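You operate a simulated robot arm through the tools that you are given. There is no shell and no other tool.

Carry out the task below with a simulated robot arm. There is one attempt and no reset: what you move stays moved.

TASK
Free the three blue knobs, lift the cover onto the side shelf, then oil the gear.
Fine: use the red can and put it back. Set down upright: red can.

It is judged by the outcome, as a careful person would: the job done as asked, and still so three seconds after it is handed in. It fails if anything else is knocked over, pushed out of place, dropped, spilled or broken. A push-on lid holds only when it is set on centred and level and pressed home; a screw cap is set on level and turned clockwise until tight.

THE ROBOT
A 6-joint arm with a three-finger gripper, fixed in place. Base frame: the origin is on the floor under the middle of its stand, x ahead of it, y to its left, z up. Readings come in m, rad, newtons and seconds.
It reaches about 1.213 m from its shoulder. Its first joint turns from -2.897 to 2.897 rad. Payload 4.89 kg.
The tool frame sits at the grasp point between the pads (the TCP): z along the fingers, y along the line on which they close. The tips reach 0.03 m beyond it. The gripper opens to 0.164 m; its body begins 0.125 m behind the TCP.
Orientation is that of the tool frame in the base frame, as [roll, pitch, yaw] about the fixed x, y, z axes, in that order (R = Rz(yaw) Ry(pitch) Rx(roll)). With the fingers straight down and closing along the base's y, the tool's x points along the base's -x, its y along +y and its z along -z.

THE INTERFACE
- The arm moves only by the tool move_arm. Its argument "motion" is a list of rows, each a list of 6 numbers: the shift along the tool's x, y, z in m, then the turn, a rotation vector about the tool's x, y, z in rad. In form: [[x, y, z, ax, ay, az], ...]. A call has 1 to 20 rows; each row is the pose to reach, as a shift and turn from the pose commanded when the call began, along the tool's axes at that moment. "grip" is the opening, from 0 (shut) to 1 (fully open), set as the call begins (left out, the last holds). Rows are played at 5 a second. More than 0.05 m and 0.15 rad between two rows, or a gripper value outside its range, and nothing of the call is played. A pose out of reach is approached as far as the arm can. The call stops where the force on the tool passes 70 N (or 10 N more than at its start, if that is more) or the arm is blocked; 0.2 s more then pass. Each finger travels about 0.108 m/s and halts on what it meets, pressing with about 43 N; the grip force reading is that of the motor and also rises with nothing between the fingers. The clock runs only during rows and for 0.2 s after the last one: add rows that repeat a pose to give the fingers time. The reply holds the time, the measured pose of the TCP, the force on the tool along the base axes, the opening and the grip force, in the units named above and with some noise, with the torque about the TCP (base axes, N m) and any sound that the robot's microphone picked up.
- Cameras (640 x 400 px; columns grow to the right, rows downward): "scene" is fixed at [0.4035, 0.6522, 1.6728]; the picture's right is [-0.91, -0.42, 0.00], its down [-0.27, 0.58, -0.77] and it looks along [0.32, -0.70, -0.64] (base axes); focal length 296 px, centre (320, 200). "wrist" rides on the gripper at [0.076, -0.002, -0.152] in the tool frame; the picture's right is [0.02, 1.00, 0.00], its down [-0.88, 0.02, -0.47] and it looks along [-0.47, 0.01, 0.88] (tool axes); focal length 247 px, centre (320, 200). There is no depth. A picture from a camera that has moved, and an enlarged one, comes with that camera's place and axes in the base frame and with its lens. The place of the scene camera against the robot may be out by one fixed shift of up to 0.025 m in any direction.
- snapshot(camera): a new picture of that camera. No time passes.
- move_column(by): moves the trunk up (or, below 0, down) by that many m; the arm rides with it, the base frame stays. It gives what a move gives, with no picture.
- close_up(camera, box): a new picture of the part [left, top, right, bottom] of that camera's present view, enlarged. No time passes.
- finish_job(): hands the job in; it is judged then, once.

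Places have to be worked out from the pictures, the camera data and where the tool is seen. Open the gripper and draw the arm clear of the work before you hand the job in, unless the task says otherwise.

The tools are called after "Call:" as name(argument=value, ...) on one line, values as JSON. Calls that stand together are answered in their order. move_arm: Moves the arm, as the interface text tells. Its arguments: {"type":"object","properties":{"motion":{"type":"array"},"grip":{"type":"number"}},"required":["motion"]} The other tools are called the same way: move_column (by) moves the trunk up or down; snapshot (camera) takes a picture; close_up (camera, box) takes an enlarged picture of a part of a camera's view; finish_job () hands the job in.

At the start:

```text
t: 0.0
tcp_pos: [0.5614, -0.3233, 1.2804]
orientation: [3.141, 0.0, -3.141]
wrist_force: [-0.2, 0.3, -0.6]
ft_torque: [-0.01, 0.0, -0.01]
opening: 0.1642
grip_force: 0.0
trunk travel left (down, up): [-0.175, 0.215]
```

scene: 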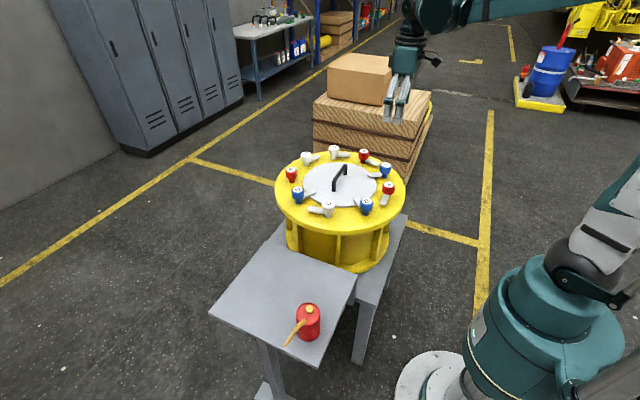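
wrist: 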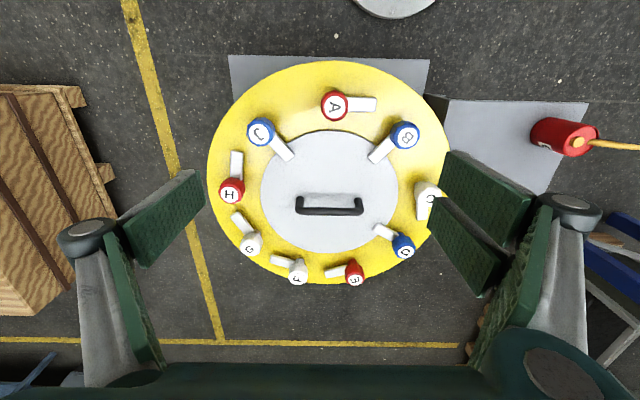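

I'll start by looking closely at the fixture, the knobs, and the can from both cameras before moving anything.

Call:
close_up(camera="scene", box=[260, 130, 420, 230])

Call:
close_up(camera="wrist", box=[190, 40, 470, 300])

Call:
close_up(camera="scene", box=[200, 230, 420, 370])

Call:
close_up(camera="wrist", box=[420, 60, 640, 200])

```text
4.00 times, centred on (340, 180) of scene
camera zoom: at [0.4035, 0.6522, 1.6728], right [-0.91, -0.42, 0.0], down [-0.27, 0.58, -0.77], along [0.32, -0.7, -0.64], focal length 1183 px, centre (240, 280)
```

zoom: 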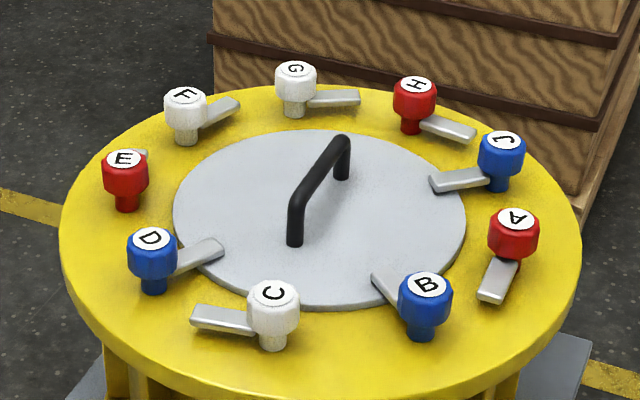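

```text
1.54 times, centred on (330, 170) of wrist
camera zoom: at [0.4869, -0.3262, 1.4314], right [-0.02, 1.0, 0.0], down [0.88, 0.02, 0.47], along [0.47, 0.01, -0.88], focal length 380 px, centre (305, 246)
```

zoom: 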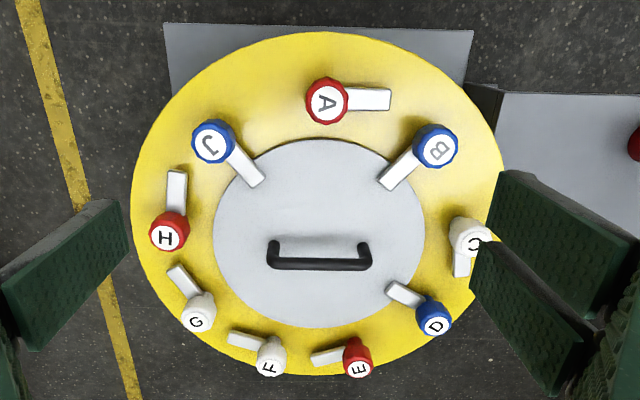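

```text
2.86 times, centred on (310, 300) of scene
camera zoom: at [0.4035, 0.6522, 1.6728], right [-0.91, -0.42, 0.0], down [-0.27, 0.58, -0.77], along [0.32, -0.7, -0.64], focal length 845 px, centre (349, -86)
```

zoom: 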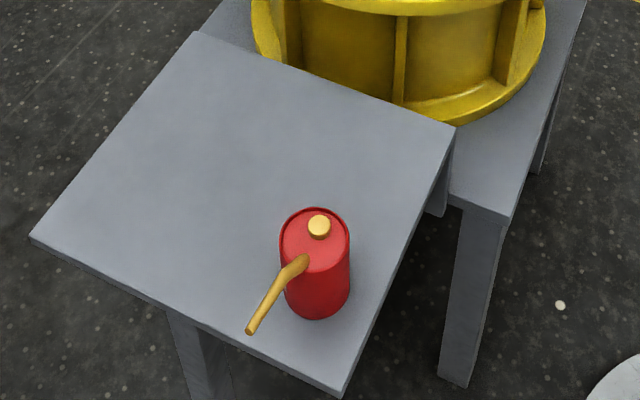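

```text
2.86 times, centred on (530, 130) of wrist
camera zoom: at [0.4869, -0.3262, 1.4314], right [-0.02, 1.0, 0.0], down [0.88, 0.02, 0.47], along [0.47, 0.01, -0.88], focal length 706 px, centre (-280, 400)
```

zoom: 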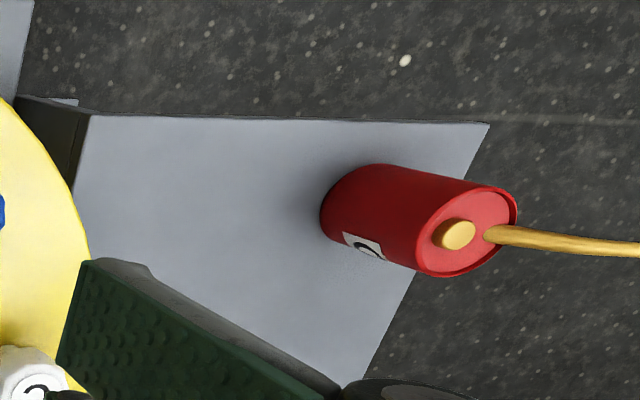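

Three blue knobs (B, D, J) have their clamp bars over the cover. From rough triangulation the knob circle is centred near (0.76, -0.30) with radius about 0.21 and knob tops near z 0.95. I'll move to hover above knob B for a better look.

Call:
move_arm(motion=[[-0.006, 0.027, 0.03, 0, 0, 0], [-0.013, 0.055, 0.06, 0, 0, 0], [-0.019, 0.082, 0.09, 0, 0, 0], [-0.026, 0.11, 0.12, 0, 0, 0], [-0.032, 0.137, 0.15, 0, 0, 0], [-0.038, 0.163, 0.17, 0, 0, 0], [-0.038, 0.163, 0.17, 0, 0, 0]], grip=1)

Call:
snapshot(camera="wrist")

Call:
snapshot(camera="scene")

```text
t: 1.6
tcp_pos: [0.6007, -0.1584, 1.1114]
orientation: [3.14, 0.0, -3.142]
wrist_force: [0.2, -0.4, -0.3]
ft_torque: [-0.01, 0.01, -0.02]
opening: 0.1639
grip_force: 0.2
trunk travel left (down, up): [-0.175, 0.215]
```

```text
taken
camera wrist: at [0.5249, -0.1606, 1.2638], right [-0.02, 1.0, 0.0], down [0.88, 0.02, 0.47], along [0.47, 0.01, -0.88], focal length 247 px, centre (320, 200)
```

wrist: 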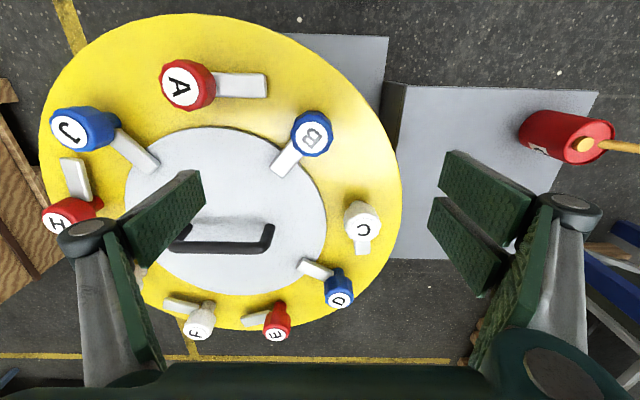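

```text
taken
```

scene: 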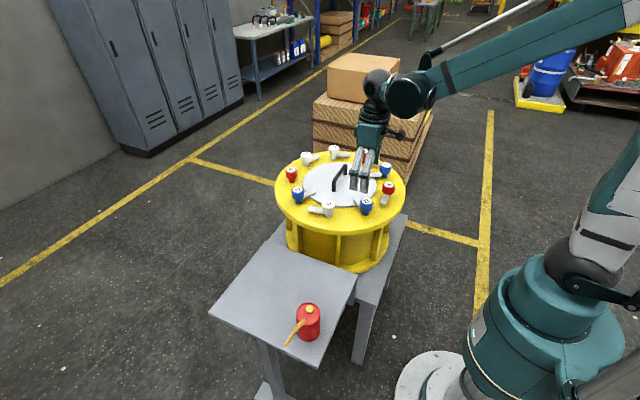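

Knob B's top triangulates to about (0.593, -0.167, 0.975). I'll zoom in on it to see how the knob and bar are built and how big it is.

Call:
close_up(camera="wrist", box=[250, 80, 410, 180])

Call:
close_up(camera="scene", box=[340, 180, 400, 220])

Call:
close_up(camera="wrist", box=[400, 80, 640, 230])

```text
4.00 times, centred on (330, 130) of wrist
camera zoom: at [0.5249, -0.1606, 1.2638], right [-0.02, 1.0, 0.0], down [0.88, 0.02, 0.47], along [0.47, 0.01, -0.88], focal length 988 px, centre (280, 480)
```

zoom: 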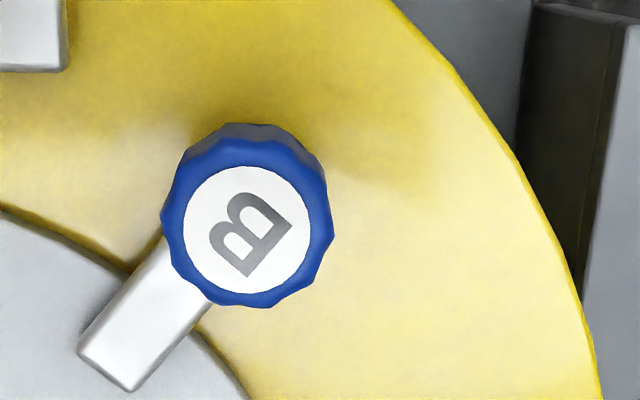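

```text
10.00 times, centred on (370, 200) of scene
camera zoom: at [0.4035, 0.6522, 1.6728], right [-0.91, -0.42, 0.0], down [-0.27, 0.58, -0.77], along [0.32, -0.7, -0.64], focal length 2957 px, centre (-180, 200)
```

zoom: 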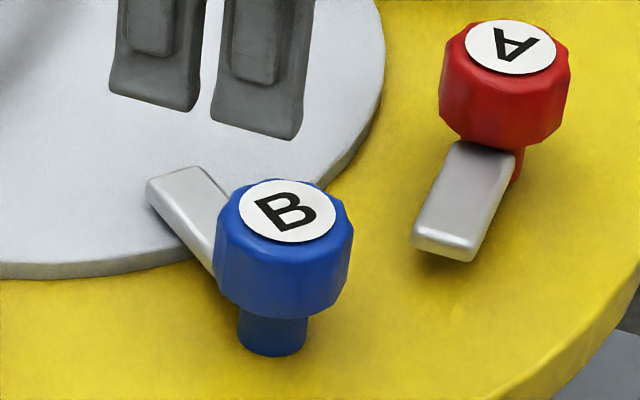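

```text
2.67 times, centred on (520, 155) of wrist
camera zoom: at [0.5249, -0.1606, 1.2638], right [-0.02, 1.0, 0.0], down [0.88, 0.02, 0.47], along [0.47, 0.01, -0.88], focal length 659 px, centre (-213, 320)
```

zoom: 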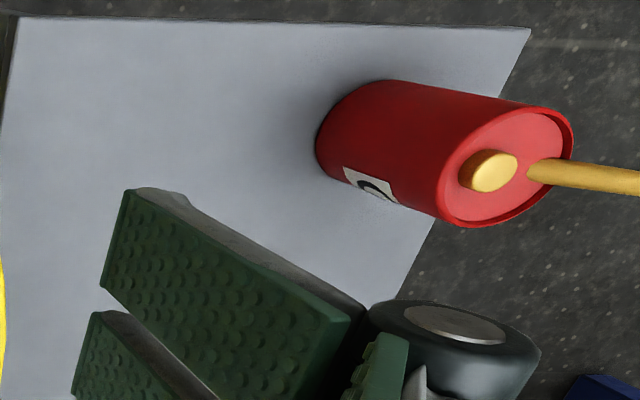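

All of the free knobs have their bars turned 90° counter-clockwise (seen from above) from pointing inward, so the blue ones should turn the same way. The knob is about 49 mm across with its head between roughly z 0.935 and 0.975. I'll lower to just above B, pre-rotate 45° and narrow the gripper so it clears the neighbouring knobs.

Call:
move_arm(motion=[[0.001, -0.001, 0.01, 0, 0, 0.13], [0.002, -0.003, 0.025, 0, 0, 0.26], [0.004, -0.005, 0.04, 0, 0, 0.39], [0.005, -0.007, 0.055, 0, 0, 0.52], [0.006, -0.008, 0.07, 0, 0, 0.65], [0.0077, -0.0096, 0.081, 0, 0, 0.785], [0.0077, -0.0096, 0.081, 0, 0, 0.785]], grip=0.6)

Call:
snapshot(camera="wrist")

```text
t: 3.2
tcp_pos: [0.5929, -0.1706, 1.0296]
orientation: [-3.141, 0.0, 2.356]
wrist_force: [0.0, 0.0, -0.4]
ft_torque: [0.03, 0.01, -0.01]
opening: 0.0985
grip_force: 0.1
trunk travel left (down, up): [-0.175, 0.215]
```

```text
taken
camera wrist: at [0.5381, -0.1182, 1.1805], right [0.69, 0.72, 0.0], down [0.64, -0.61, 0.47], along [0.34, -0.33, -0.88], focal length 247 px, centre (320, 200)
```

wrist: 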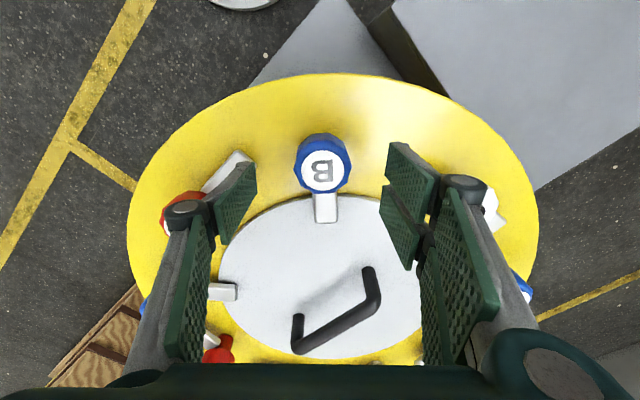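

B's label sits within about 2–3 mm of the tool axis. I'll go down to about z 0.967 with a small correction, then close on the knob.

Call:
move_arm(motion=[[-0.0013, 0.0015, 0.02, 0, 0, 0], [-0.0013, 0.0015, 0.04, 0, 0, 0], [-0.0013, 0.0015, 0.055, 0, 0, 0], [-0.0013, 0.0015, 0.063, 0, 0, 0], [-0.0013, 0.0015, 0.063, 0, 0, 0]], grip=0.6)

Call:
move_arm(motion=[[0, 0, 0, 0, 0, 0], [0, 0, 0, 0, 0, 0], [0, 0, 0, 0, 0, 0], [0, 0, 0, 0, 0, 0]], grip=0)

Call:
snapshot(camera="wrist")

Call:
close_up(camera="scene", box=[320, 150, 420, 220])

```text
t: 4.4
tcp_pos: [0.596, -0.1709, 0.9661]
orientation: [-3.14, 0.0, 2.358]
wrist_force: [0.2, -0.2, 0.7]
ft_torque: [0.03, 0.04, 0.03]
opening: 0.0982
grip_force: 0.0
trunk travel left (down, up): [-0.175, 0.215]
```

```text
t: 5.4
tcp_pos: [0.5958, -0.17, 0.9662]
orientation: [-3.141, 0.0, 2.358]
wrist_force: [1.2, 0.8, -1.0]
ft_torque: [0.0, -0.04, 0.03]
opening: 0.0454
grip_force: 45.2
trunk travel left (down, up): [-0.175, 0.215]
```

```text
taken
camera wrist: at [0.5406, -0.118, 1.1183], right [0.69, 0.72, 0.0], down [0.64, -0.61, 0.47], along [0.34, -0.33, -0.88], focal length 247 px, centre (320, 200)
```

wrist: 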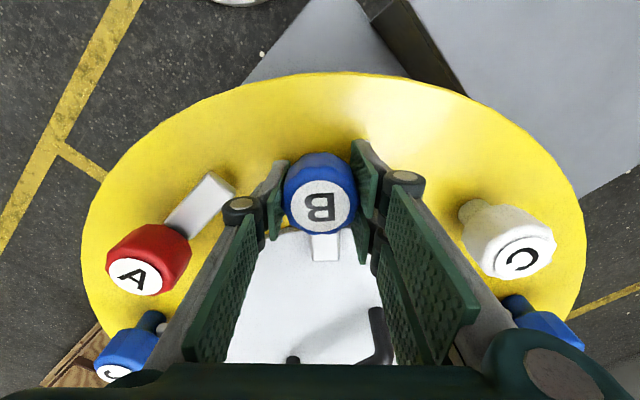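

```text
5.71 times, centred on (370, 185) of scene
camera zoom: at [0.4035, 0.6522, 1.6728], right [-0.91, -0.42, 0.0], down [-0.27, 0.58, -0.77], along [0.32, -0.7, -0.64], focal length 1690 px, centre (34, 286)
```

zoom: 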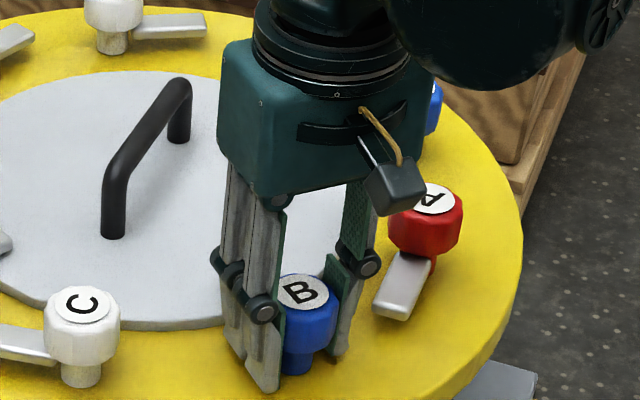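

The knob is gripped (opening 45 mm, no side load). I'll start turning it counter-clockwise, which is negative about tool z, and watch the torque.

Call:
move_arm(motion=[[0, 0, 0, 0, 0, -0.1], [0, 0, 0, 0, 0, -0.2], [0, 0, 0, 0, 0, -0.3]])

Call:
snapshot(camera="wrist")

```text
t: 6.2
tcp_pos: [0.5956, -0.1694, 0.9656]
orientation: [3.141, 0.001, 2.658]
wrist_force: [18.8, 7.2, 35.7]
ft_torque: [0.37, 0.22, -0.07]
opening: 0.0454
grip_force: 44.8
trunk travel left (down, up): [-0.175, 0.215]
```

```text
taken
camera wrist: at [0.5278, -0.136, 1.1182], right [0.45, 0.9, 0.0], down [0.79, -0.39, 0.47], along [0.42, -0.21, -0.88], focal length 247 px, centre (320, 200)
```

wrist: 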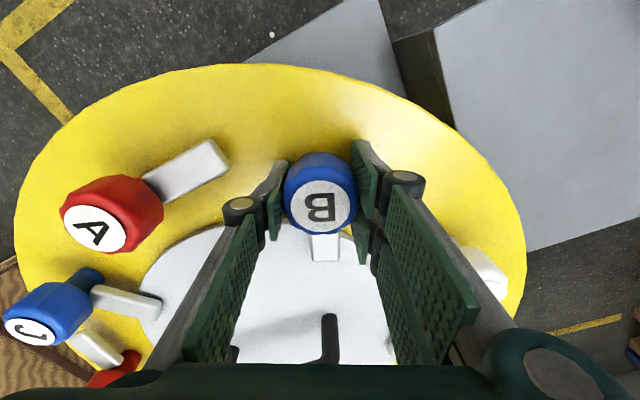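

The bar turns with the gripper, but there's a 36 N upward reaction, so the knob may rise as it unscrews. I'll ease up 1 mm and see how the force changes.

Call:
move_arm(motion=[[0, 0, -0.001, 0, 0, 0], [0, 0, -0.001, 0, 0, 0]])

```text
t: 6.8
tcp_pos: [0.5963, -0.1695, 0.967]
orientation: [3.141, -0.001, 2.659]
wrist_force: [18.4, 10.1, 13.2]
ft_torque: [0.13, -0.43, -0.05]
opening: 0.0452
grip_force: 45.0
trunk travel left (down, up): [-0.175, 0.215]
```

Rising 1 mm cut the upward force by 22 N, so the knob climbs about 0.5 mm per 0.1 rad. I'll keep turning with that rise and a small lateral correction.

Call:
move_arm(motion=[[-0.0005, 0.0008, -0.0006, 0, 0, 0], [-0.0005, 0.0008, -0.0011, 0, 0, -0.1], [-0.0005, 0.0008, -0.0016, 0, 0, -0.2], [-0.0005, 0.0008, -0.0021, 0, 0, -0.3]])

```text
t: 7.8
tcp_pos: [0.597, -0.1688, 0.9664]
orientation: [-3.141, -0.001, 2.959]
wrist_force: [4.1, 26.8, -43.6]
ft_torque: [-0.08, -0.23, -0.08]
opening: 0.0454
grip_force: 44.5
trunk travel left (down, up): [-0.175, 0.215]
```

The force has flipped to a downward pull, so the knob isn't rising after all; I lifted it too far. The changing side force fits a knob centre about 3.4 mm off in tool x. I'll lower 2 mm and keep turning around the true knob axis.

Call:
move_arm(motion=[[-0.0002, 0.0012, 0.002, 0, 0, 0], [-0.00026, 0.00154, 0.002, 0, 0, -0.1], [-0.00026, 0.00189, 0.002, 0, 0, -0.2], [-0.00022, 0.00223, 0.002, 0, 0, -0.3], [-0.00022, 0.00223, 0.002, 0, 0, -0.3]])

Call:
snapshot(camera="wrist")

```text
t: 9.0
tcp_pos: [0.5963, -0.1673, 0.9683]
orientation: [3.14, -0.002, -3.026]
wrist_force: [8.3, 14.6, 19.5]
ft_torque: [0.1, 0.2, -0.02]
opening: 0.0451
grip_force: 45.0
trunk travel left (down, up): [-0.175, 0.215]
```

```text
taken
camera wrist: at [0.5211, -0.1784, 1.1192], right [-0.14, 0.99, 0.0], down [0.87, 0.12, 0.47], along [0.47, 0.06, -0.88], focal length 247 px, centre (320, 200)
```

wrist: 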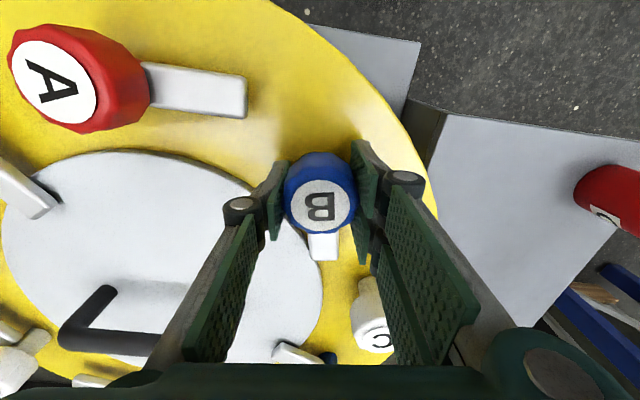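

The knob keeps turning smoothly with low torque. I'll finish the quarter turn on the same arc, 1 mm higher.

Call:
move_arm(motion=[[-0.00035, 0.00046, -0.0009, 0, 0, 0], [-0.00036, 0.00097, -0.0009, 0, 0, -0.14], [-0.00037, 0.00147, -0.0009, 0, 0, -0.28], [-0.00023, 0.00199, -0.0009, 0, 0, -0.42], [1e-05, 0.0025, -0.0009, 0, 0, -0.56], [9e-05, 0.00273, -0.0009, 0, 0, -0.68], [9e-05, 0.00273, -0.0009, 0, 0, -0.68]])

Call:
snapshot(camera="wrist")

```text
t: 10.6
tcp_pos: [0.5962, -0.1658, 0.9676]
orientation: [3.141, 0.001, -2.345]
wrist_force: [-5.4, 10.9, -20.4]
ft_torque: [0.15, -0.04, -0.01]
opening: 0.0452
grip_force: 45.0
trunk travel left (down, up): [-0.175, 0.215]
```

```text
taken
camera wrist: at [0.5439, -0.2217, 1.1193], right [-0.73, 0.68, 0.0], down [0.6, 0.64, 0.47], along [0.32, 0.35, -0.88], focal length 247 px, centre (320, 200)
```

wrist: 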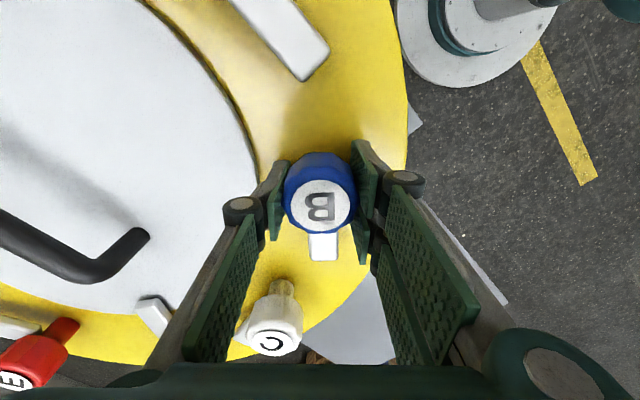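

B's bar is now tangential like the free ones, clear of the cover. I'll release it and rise straight up.

Call:
move_arm(motion=[[0, 0, 0.0005, 0, 0, 0], [0, 0, 0.0005, 0, 0, 0], [0, 0, 0.0005, 0, 0, 0], [0, 0, 0.0005, 0, 0, 0]], grip=0.6)

Call:
move_arm(motion=[[0, 0, -0.02, 0, 0, 0], [0, 0, -0.05, 0, 0, 0], [0, 0, -0.09, 0, 0, 0], [0, 0, -0.12, 0, 0, 0]])

Call:
snapshot(camera="wrist")

Call:
close_up(camera="scene", box=[260, 130, 420, 230])

```text
t: 11.6
tcp_pos: [0.5955, -0.1666, 0.9673]
orientation: [-3.142, 0.0, -2.346]
wrist_force: [0.2, -0.2, -0.7]
ft_torque: [-0.02, 0.0, -0.01]
opening: 0.0986
grip_force: 0.2
trunk travel left (down, up): [-0.175, 0.215]
```

```text
t: 12.6
tcp_pos: [0.595, -0.1644, 1.0863]
orientation: [3.141, 0.0, -2.345]
wrist_force: [1.1, 0.1, -0.9]
ft_torque: [0.03, 0.12, 0.02]
opening: 0.0984
grip_force: 0.0
trunk travel left (down, up): [-0.175, 0.215]
```

```text
taken
camera wrist: at [0.5448, -0.2199, 1.239], right [-0.73, 0.68, 0.0], down [0.6, 0.64, 0.47], along [0.32, 0.35, -0.88], focal length 247 px, centre (320, 200)
```

wrist: 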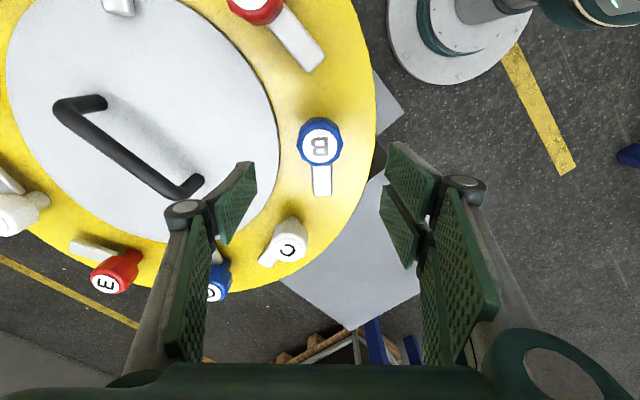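

```text
4.00 times, centred on (340, 180) of scene
camera zoom: at [0.4035, 0.6522, 1.6728], right [-0.91, -0.42, 0.0], down [-0.27, 0.58, -0.77], along [0.32, -0.7, -0.64], focal length 1183 px, centre (240, 280)
```

zoom: 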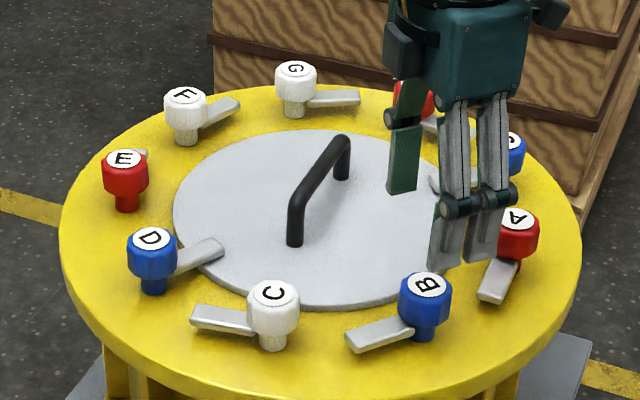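

B is freed and its bar lies along the ring like the others. Next is knob J near (0.593, -0.437). I'll hover above it and test in free air that the wrist can make the needed counter-clockwise turn.

Call:
move_arm(motion=[[0.0326, -0.0315, -0.003, 0, 0, -0.13], [0.0653, -0.0629, -0.003, 0, 0, -0.27], [0.098, -0.0944, -0.003, 0, 0, -0.4], [0.1306, -0.1258, -0.003, 0, 0, -0.54], [0.1633, -0.1573, -0.003, 0, 0, -0.68], [0.1959, -0.1887, -0.003, 0, 0, -0.82], [0.1959, -0.1887, -0.003, 0, 0, -0.96], [0.1959, -0.1887, -0.003, 0, 0, -1.1], [0.1959, -0.1887, -0.003, 0, 0, -1.24], [0.1959, -0.1887, -0.003, 0, 0, -1.38], [0.1959, -0.1887, -0.003, 0, 0, -1.52], [0.1959, -0.1887, -0.003, 0, 0, -1.65], [0.1959, -0.1887, -0.003, 0, 0, -1.65]], grip=0.6)

Call:
snapshot(camera="wrist")

```text
t: 15.4
tcp_pos: [0.6007, -0.4289, 1.09]
orientation: [3.137, 0.0, -0.773]
wrist_force: [0.5, -0.9, -0.2]
ft_torque: [0.06, -0.05, 0.0]
opening: 0.0981
grip_force: 0.0
out of reach, approached as far as the arm can: row 12, 13
trunk travel left (down, up): [-0.175, 0.215]
```

```text
taken
camera wrist: at [0.6569, -0.4803, 1.242], right [-0.68, -0.73, 0.01], down [-0.64, 0.6, 0.47], along [-0.35, 0.32, -0.88], focal length 247 px, centre (320, 200)
```

wrist: 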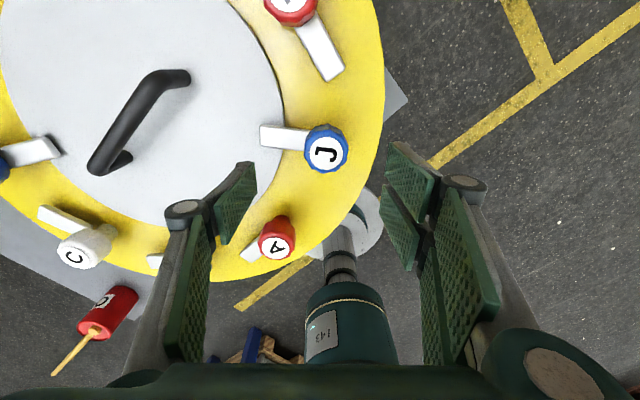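

The wrist limit is near yaw -0.77, so for J I should start from about yaw -2.5 and end near -0.93. I'll rotate back and check the alignment over J.

Call:
move_arm(motion=[[0, 0, 0, 0, 0, 0.14], [0, 0, 0, 0, 0, 0.28], [0, 0, 0, 0, 0, 0.42], [0, 0, 0, 0, 0, 0.56], [0, 0, 0, 0, 0, 0.7], [0, 0, 0, 0, 0, 0.84], [0, 0, 0, 0, 0, 0.98], [0, 0, 0, 0, 0, 1.12], [0, 0, 0, 0, 0, 1.26], [0, 0, 0, 0, 0, 1.4], [0, 0, 0, 0, 0, 1.54], [0, 0, 0, 0, 0, 1.68], [0, 0, 0, 0, 0, 1.78], [0, 0, 0, 0, 0, 1.78]], grip=0.6)

Call:
snapshot(camera="wrist")

```text
t: 18.4
tcp_pos: [0.6017, -0.4289, 1.0886]
orientation: [-3.14, -0.005, -2.554]
wrist_force: [-0.7, 0.3, -0.4]
ft_torque: [-0.02, -0.01, 0.02]
opening: 0.0983
grip_force: 0.1
trunk travel left (down, up): [-0.175, 0.215]
```

```text
taken
camera wrist: at [0.5388, -0.4725, 1.2422], right [-0.57, 0.82, 0.0], down [0.72, 0.51, 0.47], along [0.39, 0.27, -0.88], focal length 247 px, centre (320, 200)
```

wrist: 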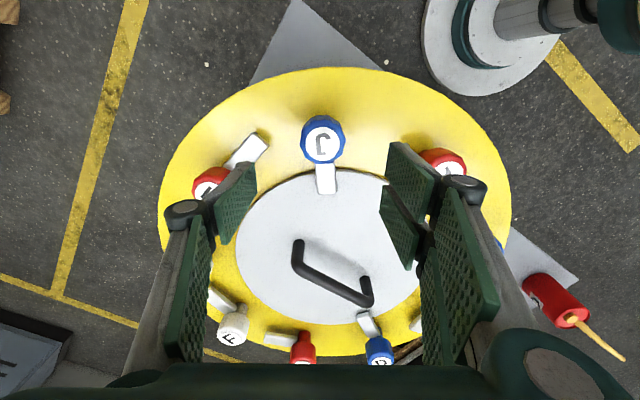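

The pose was clamped slightly off, so I'll shift to my best estimate of J's centre (0.594, -0.432) and drop to z 1.03 to check the alignment.

Call:
move_arm(motion=[[0.004, 0.0008, 0.02, 0, 0, 0], [0.0081, 0.0017, 0.04, 0, 0, 0], [0.0081, 0.0017, 0.0586, 0, 0, 0], [0.0081, 0.0017, 0.0586, 0, 0, 0]], grip=0.6)

Call:
close_up(camera="wrist", box=[240, 100, 400, 200])

Call:
snapshot(camera="wrist")

```text
t: 19.4
tcp_pos: [0.5931, -0.4325, 1.0311]
orientation: [-3.139, -0.005, -2.553]
wrist_force: [-0.1, 0.0, -0.2]
ft_torque: [-0.01, 0.01, 0.03]
opening: 0.0983
grip_force: 0.1
trunk travel left (down, up): [-0.175, 0.215]
```

```text
4.00 times, centred on (320, 150) of wrist
camera zoom: at [0.5307, -0.476, 1.1838], right [-0.57, 0.82, 0.0], down [0.72, 0.51, 0.47], along [0.39, 0.27, -0.88], focal length 988 px, centre (320, 400)
```

zoom: 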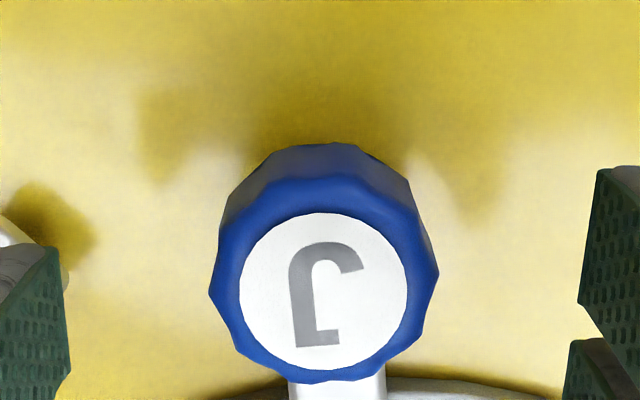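

```text
taken
camera wrist: at [0.5307, -0.476, 1.1838], right [-0.57, 0.82, 0.0], down [0.72, 0.51, 0.47], along [0.39, 0.27, -0.88], focal length 247 px, centre (320, 200)
```

wrist: 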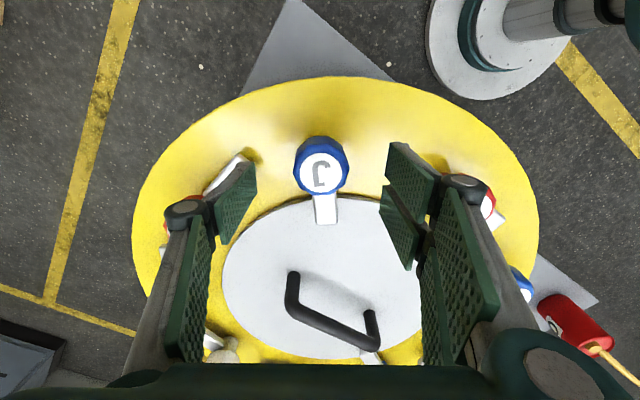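

J's centre estimate agrees with the current TCP to within a few mm. I'll descend to the same grip height used on B and close.

Call:
move_arm(motion=[[0, 0, 0.02, 0, 0, 0], [0, 0, 0.04, 0, 0, 0], [0, 0, 0.055, 0, 0, 0], [0, 0, 0.0635, 0, 0, 0], [0, 0, 0.0635, 0, 0, 0]], grip=0.6)

Call:
move_arm(motion=[[0, 0, 0, 0, 0, 0], [0, 0, 0, 0, 0, 0], [0, 0, 0, 0, 0, 0], [0, 0, 0, 0, 0, 0]], grip=0)

Call:
snapshot(camera="wrist")

```text
t: 20.6
tcp_pos: [0.5934, -0.4323, 0.9671]
orientation: [-3.139, -0.006, -2.553]
wrist_force: [0.1, 0.5, 0.6]
ft_torque: [0.07, 0.03, 0.0]
opening: 0.0981
grip_force: 0.0
trunk travel left (down, up): [-0.175, 0.215]
```

```text
t: 21.6
tcp_pos: [0.5935, -0.4312, 0.9665]
orientation: [-3.14, -0.007, -2.554]
wrist_force: [-9.2, 14.5, -11.4]
ft_torque: [0.18, 0.04, 0.19]
opening: 0.0459
grip_force: 44.8
trunk travel left (down, up): [-0.175, 0.215]
```

```text
taken
camera wrist: at [0.5318, -0.4749, 1.1202], right [-0.57, 0.82, 0.0], down [0.72, 0.51, 0.47], along [0.38, 0.27, -0.88], focal length 247 px, centre (320, 200)
```

wrist: 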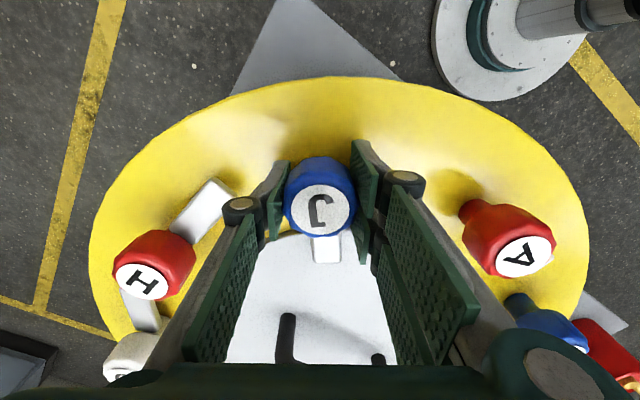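

J is gripped with about 17 N along the closing axis, meaning roughly 0.9 mm off-centre. I'll relieve that, start turning around the estimated knob axis, and check the forces.

Call:
move_arm(motion=[[0, 0.00085, 0.0003, 0, 0, 0], [3e-05, 0.00105, 0, 0, 0, -0.1], [6e-05, 0.00125, -0.0003, 0, 0, -0.2], [9e-05, 0.00144, -0.0006, 0, 0, -0.3], [9e-05, 0.00144, -0.0006, 0, 0, -0.3]])

```text
t: 22.8
tcp_pos: [0.5937, -0.4317, 0.9681]
orientation: [3.14, -0.005, -2.252]
wrist_force: [19.6, 3.7, -11.0]
ft_torque: [0.03, -0.65, 0.0]
opening: 0.0454
grip_force: 45.2
trunk travel left (down, up): [-0.175, 0.215]
```

Forces stay modest, with 20 N in +x. I'll correct for that and turn another 0.3 rad.

Call:
move_arm(motion=[[-0.00062, -0.00053, 0.0004, 0, 0, 0], [-0.0009, -0.00047, 0.0002, 0, 0, -0.1], [-0.00117, -0.0004, 0, 0, 0, -0.2], [-0.00145, -0.00033, 0, 0, 0, -0.3], [-0.00145, -0.00033, 0, 0, 0, -0.3]])

```text
t: 24.0
tcp_pos: [0.5933, -0.4321, 0.9676]
orientation: [3.14, -0.006, -1.954]
wrist_force: [6.8, -8.6, -16.9]
ft_torque: [-0.34, -0.03, 0.03]
opening: 0.0457
grip_force: 45.1
trunk travel left (down, up): [-0.175, 0.215]
```

Forces are small. I'll continue another 0.45 rad along the same arc.

Call:
move_arm(motion=[[0.0002, -0.0004, 0.0005, 0, 0, 0], [0, -0.0005, 0.0005, 0, 0, -0.11], [-0.0002, -0.0006, 0.0005, 0, 0, -0.22], [-0.0004, -0.00065, 0.0005, 0, 0, -0.33], [-0.00063, -0.0007, 0.0005, 0, 0, -0.45], [-0.00063, -0.0007, 0.0005, 0, 0, -0.45]])

```text
t: 25.4
tcp_pos: [0.5934, -0.4317, 0.9677]
orientation: [3.137, -0.005, -1.502]
wrist_force: [-4.2, -17.5, -5.3]
ft_torque: [-0.37, 0.16, 0.02]
opening: 0.0455
grip_force: 45.2
trunk travel left (down, up): [-0.175, 0.215]
```

Just over 1 rad is done. I'll turn the last 0.53 rad with the small correction.

Call:
move_arm(motion=[[0.0006, 0.00025, 0.0003, 0, 0, 0], [0.0006, 0.00025, 0.0003, 0, 0, -0.13], [0.0005, 0.00023, 0.0003, 0, 0, -0.26], [0.00045, 0.00023, 0.0003, 0, 0, -0.4], [0.0004, 0.00023, 0.0003, 0, 0, -0.53], [0.0004, 0.00023, 0.0003, 0, 0, -0.53]])

Call:
snapshot(camera="wrist")

```text
t: 26.8
tcp_pos: [0.5933, -0.4312, 0.9678]
orientation: [3.135, -0.001, -0.972]
wrist_force: [-18.6, -2.4, -24.5]
ft_torque: [0.27, 0.04, -0.63]
opening: 0.0454
grip_force: 44.9
trunk travel left (down, up): [-0.175, 0.215]
```

```text
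taken
camera wrist: at [0.6384, -0.4929, 1.1199], right [-0.81, -0.58, 0.0], down [-0.51, 0.72, 0.47], along [-0.28, 0.38, -0.88], focal length 247 px, centre (320, 200)
```

wrist: 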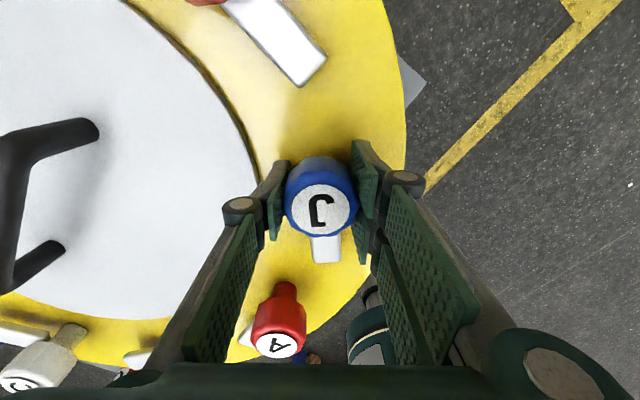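

J's bar is tangential now, and the slight -0.6 N·m torque may be an end stop. I'll open, rise and look.

Call:
move_arm(motion=[[0, 0, 0.0005, 0, 0, 0], [0, 0, 0.0005, 0, 0, 0], [0, 0, 0.0005, 0, 0, 0], [0, 0, 0.0005, 0, 0, 0]], grip=0.6)

Call:
move_arm(motion=[[0, 0, -0.02, 0, 0, 0], [0, 0, -0.05, 0, 0, 0], [0, 0, -0.09, 0, 0, 0], [0, 0, -0.12, 0, 0, 0]])

Call:
snapshot(camera="wrist")

Call:
close_up(camera="scene", box=[260, 130, 420, 230])

```text
t: 27.8
tcp_pos: [0.5925, -0.4318, 0.9672]
orientation: [3.137, -0.001, -0.974]
wrist_force: [-0.2, -0.4, -0.8]
ft_torque: [0.01, 0.02, 0.0]
opening: 0.0985
grip_force: 0.0
trunk travel left (down, up): [-0.175, 0.215]
```

```text
t: 28.8
tcp_pos: [0.5935, -0.4324, 1.086]
orientation: [3.135, -0.002, -0.973]
wrist_force: [0.6, -0.4, 0.3]
ft_torque: [0.03, 0.07, -0.03]
opening: 0.0985
grip_force: 0.1
trunk travel left (down, up): [-0.175, 0.215]
```

```text
taken
camera wrist: at [0.6394, -0.4936, 1.2381], right [-0.81, -0.58, 0.01], down [-0.51, 0.72, 0.47], along [-0.28, 0.38, -0.88], focal length 247 px, centre (320, 200)
```

wrist: 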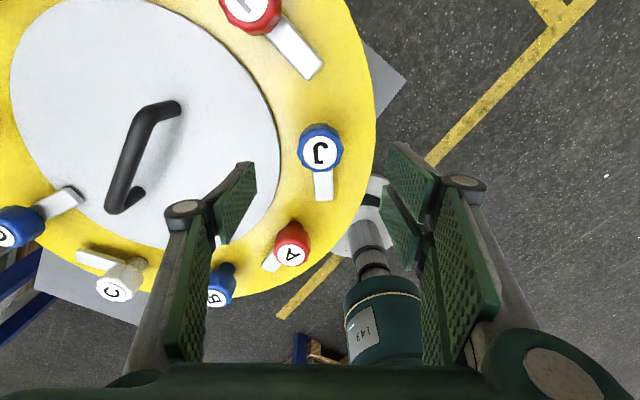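

```text
4.00 times, centred on (340, 180) of scene
camera zoom: at [0.4035, 0.6522, 1.6728], right [-0.91, -0.42, 0.0], down [-0.27, 0.58, -0.77], along [0.32, -0.7, -0.64], focal length 1183 px, centre (240, 280)
```

zoom: 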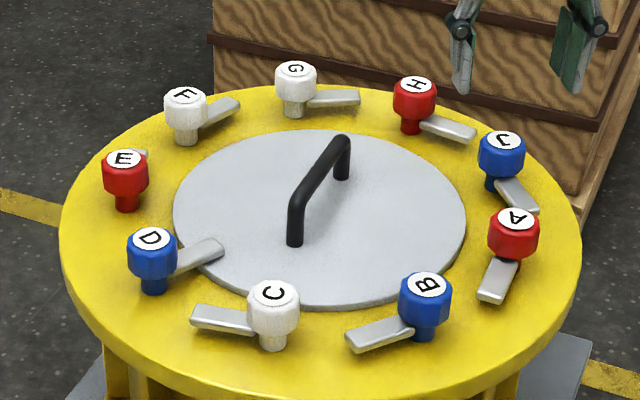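

J is free. D is the last blue knob, at about (0.853, -0.122). I'll remove the small residual tilt, then travel across at safe height to hover over D with yaw near -2.15.

Call:
move_arm(motion=[[0, 0, -0.01, 0.0066, 0, 0], [0, 0, -0.02, 0.0066, 0, 0]], grip=0.6)

Call:
move_arm(motion=[[-0.0123, -0.0433, 0, 0, 0, 0.13], [-0.0245, -0.0866, 0, 0, 0, 0.26], [-0.0368, -0.1299, 0, 0, 0, 0.39], [-0.049, -0.1732, 0, 0, 0, 0.52], [-0.0613, -0.2165, 0, 0, 0, 0.65], [-0.0735, -0.2598, 0, 0, 0, 0.78], [-0.0858, -0.3031, 0, 0, 0, 0.91], [-0.098, -0.3464, 0, 0, 0, 1.04], [-0.1103, -0.3897, 0, 0, 0, 1.177], [-0.1103, -0.3897, 0, 0, 0, 1.177]])

Call:
snapshot(camera="wrist")

```text
t: 29.4
tcp_pos: [0.594, -0.4302, 1.1063]
orientation: [3.141, -0.001, -0.974]
wrist_force: [0.2, 0.4, -0.4]
ft_torque: [0.07, 0.03, 0.02]
opening: 0.0984
grip_force: 0.0
trunk travel left (down, up): [-0.175, 0.215]
```

```text
t: 31.6
tcp_pos: [0.8548, -0.12, 1.1092]
orientation: [-3.14, -0.001, -2.151]
wrist_force: [0.8, 0.0, -0.3]
ft_torque: [-0.03, 0.07, 0.03]
opening: 0.0984
grip_force: 0.0
trunk travel left (down, up): [-0.175, 0.215]
```

```text
taken
camera wrist: at [0.8152, -0.1848, 1.262], right [-0.85, 0.53, 0.0], down [0.47, 0.75, 0.47], along [0.25, 0.4, -0.88], focal length 247 px, centre (320, 200)
```

wrist: 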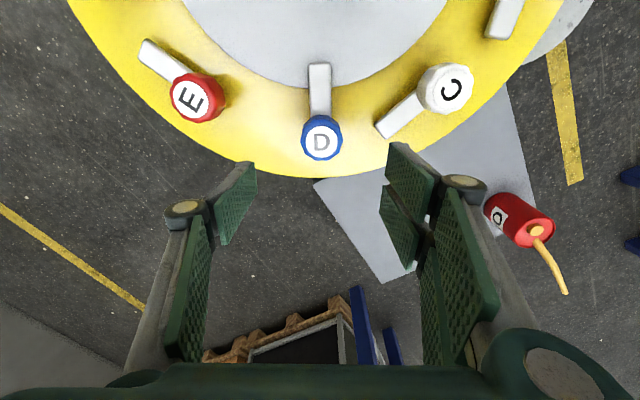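

D reads at about (0.852, -0.121). I'll lower to z 1.03 with the small correction and check the alignment once more.

Call:
move_arm(motion=[[0.001, 0.0007, 0.03, 0, 0, 0], [0.0022, 0.0015, 0.06, 0, 0, 0], [0.0022, 0.0015, 0.079, 0, 0, 0], [0.0022, 0.0015, 0.079, 0, 0, 0]], grip=0.6)

Call:
close_up(camera="wrist", box=[240, 100, 400, 200])

```text
t: 32.6
tcp_pos: [0.8503, -0.121, 1.0283]
orientation: [-3.14, 0.0, -2.15]
wrist_force: [0.7, 0.0, -1.1]
ft_torque: [-0.02, 0.08, 0.04]
opening: 0.0985
grip_force: 0.0
trunk travel left (down, up): [-0.175, 0.215]
```

```text
4.00 times, centred on (320, 150) of wrist
camera zoom: at [0.8102, -0.1857, 1.181], right [-0.85, 0.53, 0.0], down [0.47, 0.75, 0.47], along [0.25, 0.4, -0.88], focal length 988 px, centre (320, 400)
```

zoom: 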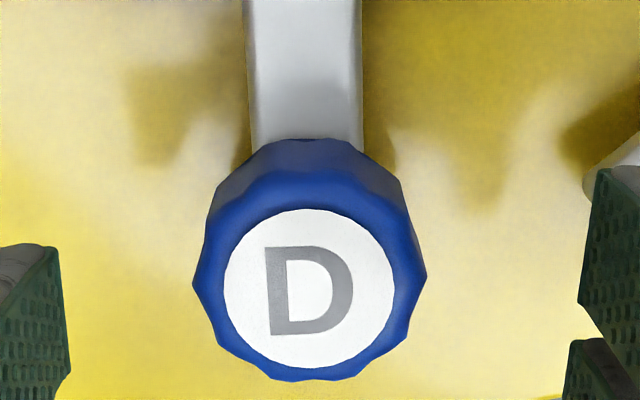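

D sits about 2.5 mm to the left in tool y. I'll shift by that amount, descend to z 0.9665 and close.

Call:
move_arm(motion=[[0, -0.0024, 0.02, 0, 0, 0], [0, -0.0024, 0.04, 0, 0, 0], [0, -0.0024, 0.055, 0, 0, 0], [0, -0.0024, 0.0618, 0, 0, 0], [0, -0.0024, 0.0618, 0, 0, 0]], grip=0.6)

Call:
move_arm(motion=[[0, 0, 0, 0, 0, 0], [0, 0, 0, 0, 0, 0], [0, 0, 0, 0, 0, 0], [0, 0, 0, 0, 0, 0]], grip=0)

Call:
snapshot(camera="wrist")

```text
t: 33.8
tcp_pos: [0.8545, -0.1228, 0.9681]
orientation: [-3.14, 0.001, -2.15]
wrist_force: [0.7, -0.1, 0.2]
ft_torque: [-0.05, 0.02, 0.01]
opening: 0.0985
grip_force: 0.0
trunk travel left (down, up): [-0.175, 0.215]
```

```text
t: 34.8
tcp_pos: [0.8522, -0.1226, 0.9671]
orientation: [-3.14, 0.0, -2.151]
wrist_force: [-15.3, 7.2, -9.0]
ft_torque: [0.03, 0.09, 0.14]
opening: 0.0454
grip_force: 45.3
trunk travel left (down, up): [-0.175, 0.215]
```

```text
taken
camera wrist: at [0.8126, -0.1865, 1.1188], right [-0.85, 0.53, 0.0], down [0.47, 0.75, 0.47], along [0.25, 0.4, -0.88], focal length 247 px, centre (320, 200)
```

wrist: 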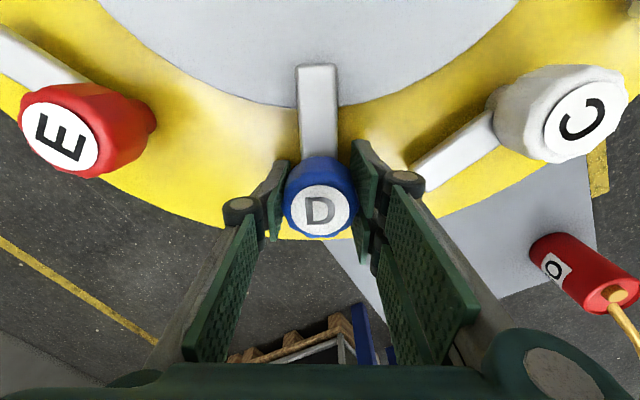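

D is gripped and the load is similar to J's. I'll relax 0.85 mm along the closing axis and begin the counter-clockwise turn.

Call:
move_arm(motion=[[0, 0.00085, 0.0003, 0, 0, 0], [-0.0002, 0.0009, 0.0002, 0, 0, -0.1], [-0.0003, 0.0009, 0, 0, 0, -0.2], [-0.0004, 0.0009, 0, 0, 0, -0.3], [-0.0004, 0.0009, 0, 0, 0, -0.3]])

```text
t: 36.0
tcp_pos: [0.8526, -0.1213, 0.9666]
orientation: [-3.141, 0.0, -1.851]
wrist_force: [-24.3, 4.6, -20.2]
ft_torque: [-0.05, 0.04, -0.01]
opening: 0.0455
grip_force: 44.6
trunk travel left (down, up): [-0.175, 0.215]
```

The force pattern says D's axis is about 3.9 mm off in tool x. I'll follow that arc for the next 0.3 rad.

Call:
move_arm(motion=[[0.0001, 0.0012, 0.0006, 0, 0, 0], [0.00012, 0.0016, 0.0006, 0, 0, -0.1], [0.00013, 0.002, 0.0006, 0, 0, -0.2], [0.00018, 0.0024, 0.0006, 0, 0, -0.3], [0.00018, 0.0024, 0.0006, 0, 0, -0.3]])

```text
t: 37.2
tcp_pos: [0.8527, -0.1212, 0.9665]
orientation: [-3.136, -0.001, -1.551]
wrist_force: [23.6, -12.8, 33.7]
ft_torque: [-0.27, -0.32, 0.05]
opening: 0.0455
grip_force: 45.3
trunk travel left (down, up): [-0.175, 0.215]
```

That over-corrected slightly (24 N the other way), so the knob is self-centring in the pads. I'll back that off and keep turning in place.

Call:
move_arm(motion=[[0.0006, -0.0011, -0.0013, 0, 0, 0], [0.0006, -0.0011, -0.0013, 0, 0, -0.1], [0.0006, -0.0011, -0.0013, 0, 0, -0.2], [0.0006, -0.0011, -0.0013, 0, 0, -0.3], [0.0006, -0.0011, -0.0013, 0, 0, -0.3]])

```text
t: 38.4
tcp_pos: [0.8523, -0.121, 0.9669]
orientation: [-3.139, -0.004, -1.249]
wrist_force: [1.2, -6.8, 2.0]
ft_torque: [0.02, 0.06, 0.0]
opening: 0.0451
grip_force: 45.1
trunk travel left (down, up): [-0.175, 0.215]
```

Forces are nearly zero now. I'll turn the remaining 0.67 rad in place.

Call:
move_arm(motion=[[0.0003, 0.0001, 0, 0, 0, -0.12], [0.0003, 0.0001, 0, 0, 0, -0.24], [0.0003, 0.0001, 0, 0, 0, -0.36], [0.0003, 0.0001, 0, 0, 0, -0.48], [0.0003, 0.0001, 0, 0, 0, -0.6], [0.0003, 0.0001, 0, 0, 0, -0.67], [0.0003, 0.0001, 0, 0, 0, -0.67]])

Call:
snapshot(camera="wrist")

```text
t: 40.0
tcp_pos: [0.8522, -0.1217, 0.9667]
orientation: [-3.141, -0.001, -0.58]
wrist_force: [-30.5, 11.7, -31.8]
ft_torque: [0.52, 0.26, 0.01]
opening: 0.0452
grip_force: 44.8
trunk travel left (down, up): [-0.175, 0.215]
```

```text
taken
camera wrist: at [0.9168, -0.1621, 1.1189], right [-0.53, -0.85, 0.0], down [-0.75, 0.47, 0.47], along [-0.4, 0.25, -0.88], focal length 247 px, centre (320, 200)
```

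wrist: 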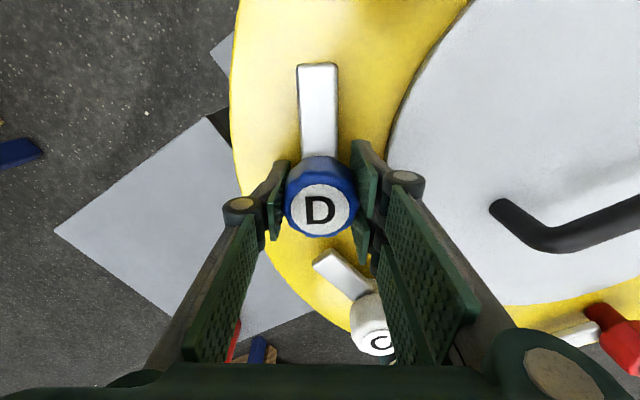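

D's bar is clear of the cover and tangential. I'll relax the residual force, open and rise.

Call:
move_arm(motion=[[-0.0014, 0.0003, 0.0012, 0, 0, 0], [-0.0014, 0.0003, 0.0012, 0, 0, 0]])

Call:
move_arm(motion=[[0, 0, 0, 0, 0, 0], [0, 0, 0, 0, 0, 0], [0, 0, 0, 0, 0, 0], [0, 0, 0, 0, 0, 0]], grip=0.6)

Call:
move_arm(motion=[[0, 0, -0.02, 0, 0, 0], [0, 0, -0.05, 0, 0, 0], [0, 0, -0.09, 0, 0, 0], [0, 0, -0.13, 0, 0, 0]])

Call:
snapshot(camera="wrist")

Call:
close_up(camera="scene", box=[260, 130, 420, 230])

```text
t: 40.6
tcp_pos: [0.8512, -0.1225, 0.9675]
orientation: [-3.14, -0.005, -0.581]
wrist_force: [-7.9, 7.5, -16.1]
ft_torque: [0.25, 0.04, -0.02]
opening: 0.0454
grip_force: 45.3
trunk travel left (down, up): [-0.175, 0.215]
```

```text
t: 41.6
tcp_pos: [0.8499, -0.1222, 0.9665]
orientation: [3.14, -0.004, -0.581]
wrist_force: [0.5, -0.4, -0.2]
ft_torque: [0.01, 0.05, 0.02]
opening: 0.0983
grip_force: 0.1
trunk travel left (down, up): [-0.175, 0.215]
```

```text
t: 42.6
tcp_pos: [0.8531, -0.1234, 1.0977]
orientation: [3.141, -0.002, -0.581]
wrist_force: [1.7, -0.2, -0.1]
ft_torque: [0.0, 0.19, -0.02]
opening: 0.0984
grip_force: 0.1
trunk travel left (down, up): [-0.175, 0.215]
```

```text
taken
camera wrist: at [0.9182, -0.1632, 1.2496], right [-0.53, -0.85, 0.0], down [-0.75, 0.47, 0.47], along [-0.4, 0.25, -0.88], focal length 247 px, centre (320, 200)
```

wrist: 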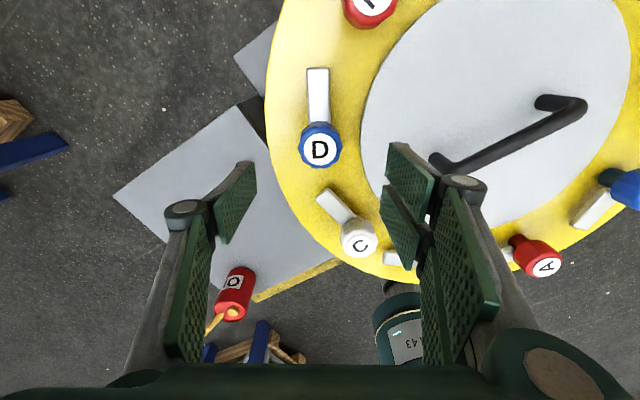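

```text
4.00 times, centred on (340, 180) of scene
camera zoom: at [0.4035, 0.6522, 1.6728], right [-0.91, -0.42, 0.0], down [-0.27, 0.58, -0.77], along [0.32, -0.7, -0.64], focal length 1183 px, centre (240, 280)
```

zoom: 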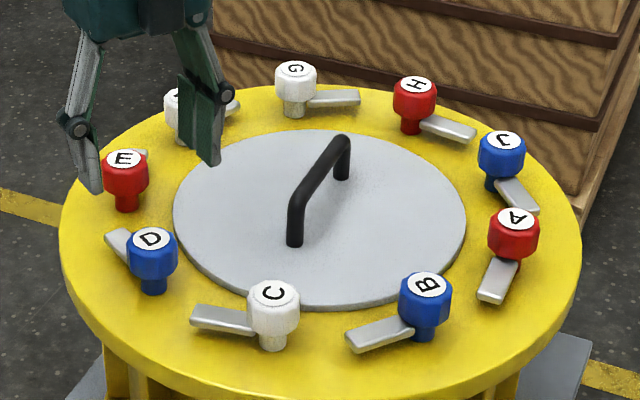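

All three blue clamps are clear of the cover. Before lifting it, I'll hover over the side shelf to measure the shelf and the can's position, since the cover must fit beside the can.

Call:
move_arm(motion=[[-0.0327, -0.0149, -0.019, 0, 0, 0.124], [-0.0653, -0.0298, -0.038, 0, 0, 0.248], [-0.098, -0.0447, -0.056, 0, 0, 0.371], [-0.1307, -0.0596, -0.075, 0, 0, 0.495], [-0.1633, -0.0744, -0.094, 0, 0, 0.619], [-0.196, -0.0893, -0.113, 0, 0, 0.743], [-0.2286, -0.1042, -0.131, 0, 0, 0.866], [-0.2613, -0.1191, -0.15, 0, 0, 0.99], [-0.2613, -0.1191, -0.15, 0, 0, 0.99]], grip=0.6)

Call:
snapshot(camera="wrist")

```text
t: 44.6
tcp_pos: [0.6972, 0.12, 1.2449]
orientation: [-3.14, 0.002, -1.573]
wrist_force: [-0.7, -0.6, 0.0]
ft_torque: [-0.03, -0.08, 0.0]
opening: 0.0986
grip_force: 0.0
trunk travel left (down, up): [-0.175, 0.215]
```

```text
taken
camera wrist: at [0.6983, 0.0428, 1.3973], right [-1.0, -0.02, 0.0], down [-0.02, 0.88, 0.47], along [-0.01, 0.47, -0.88], focal length 247 px, centre (320, 200)
```

wrist: 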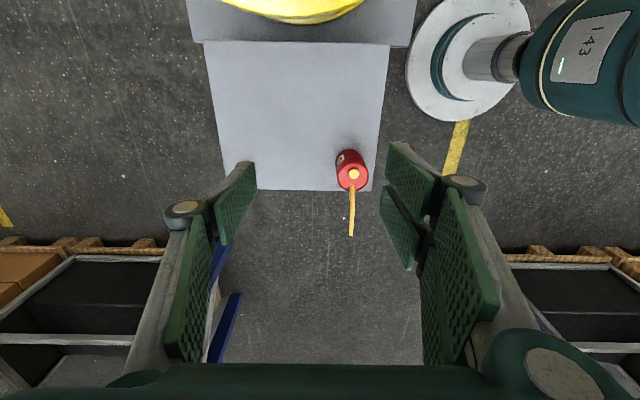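

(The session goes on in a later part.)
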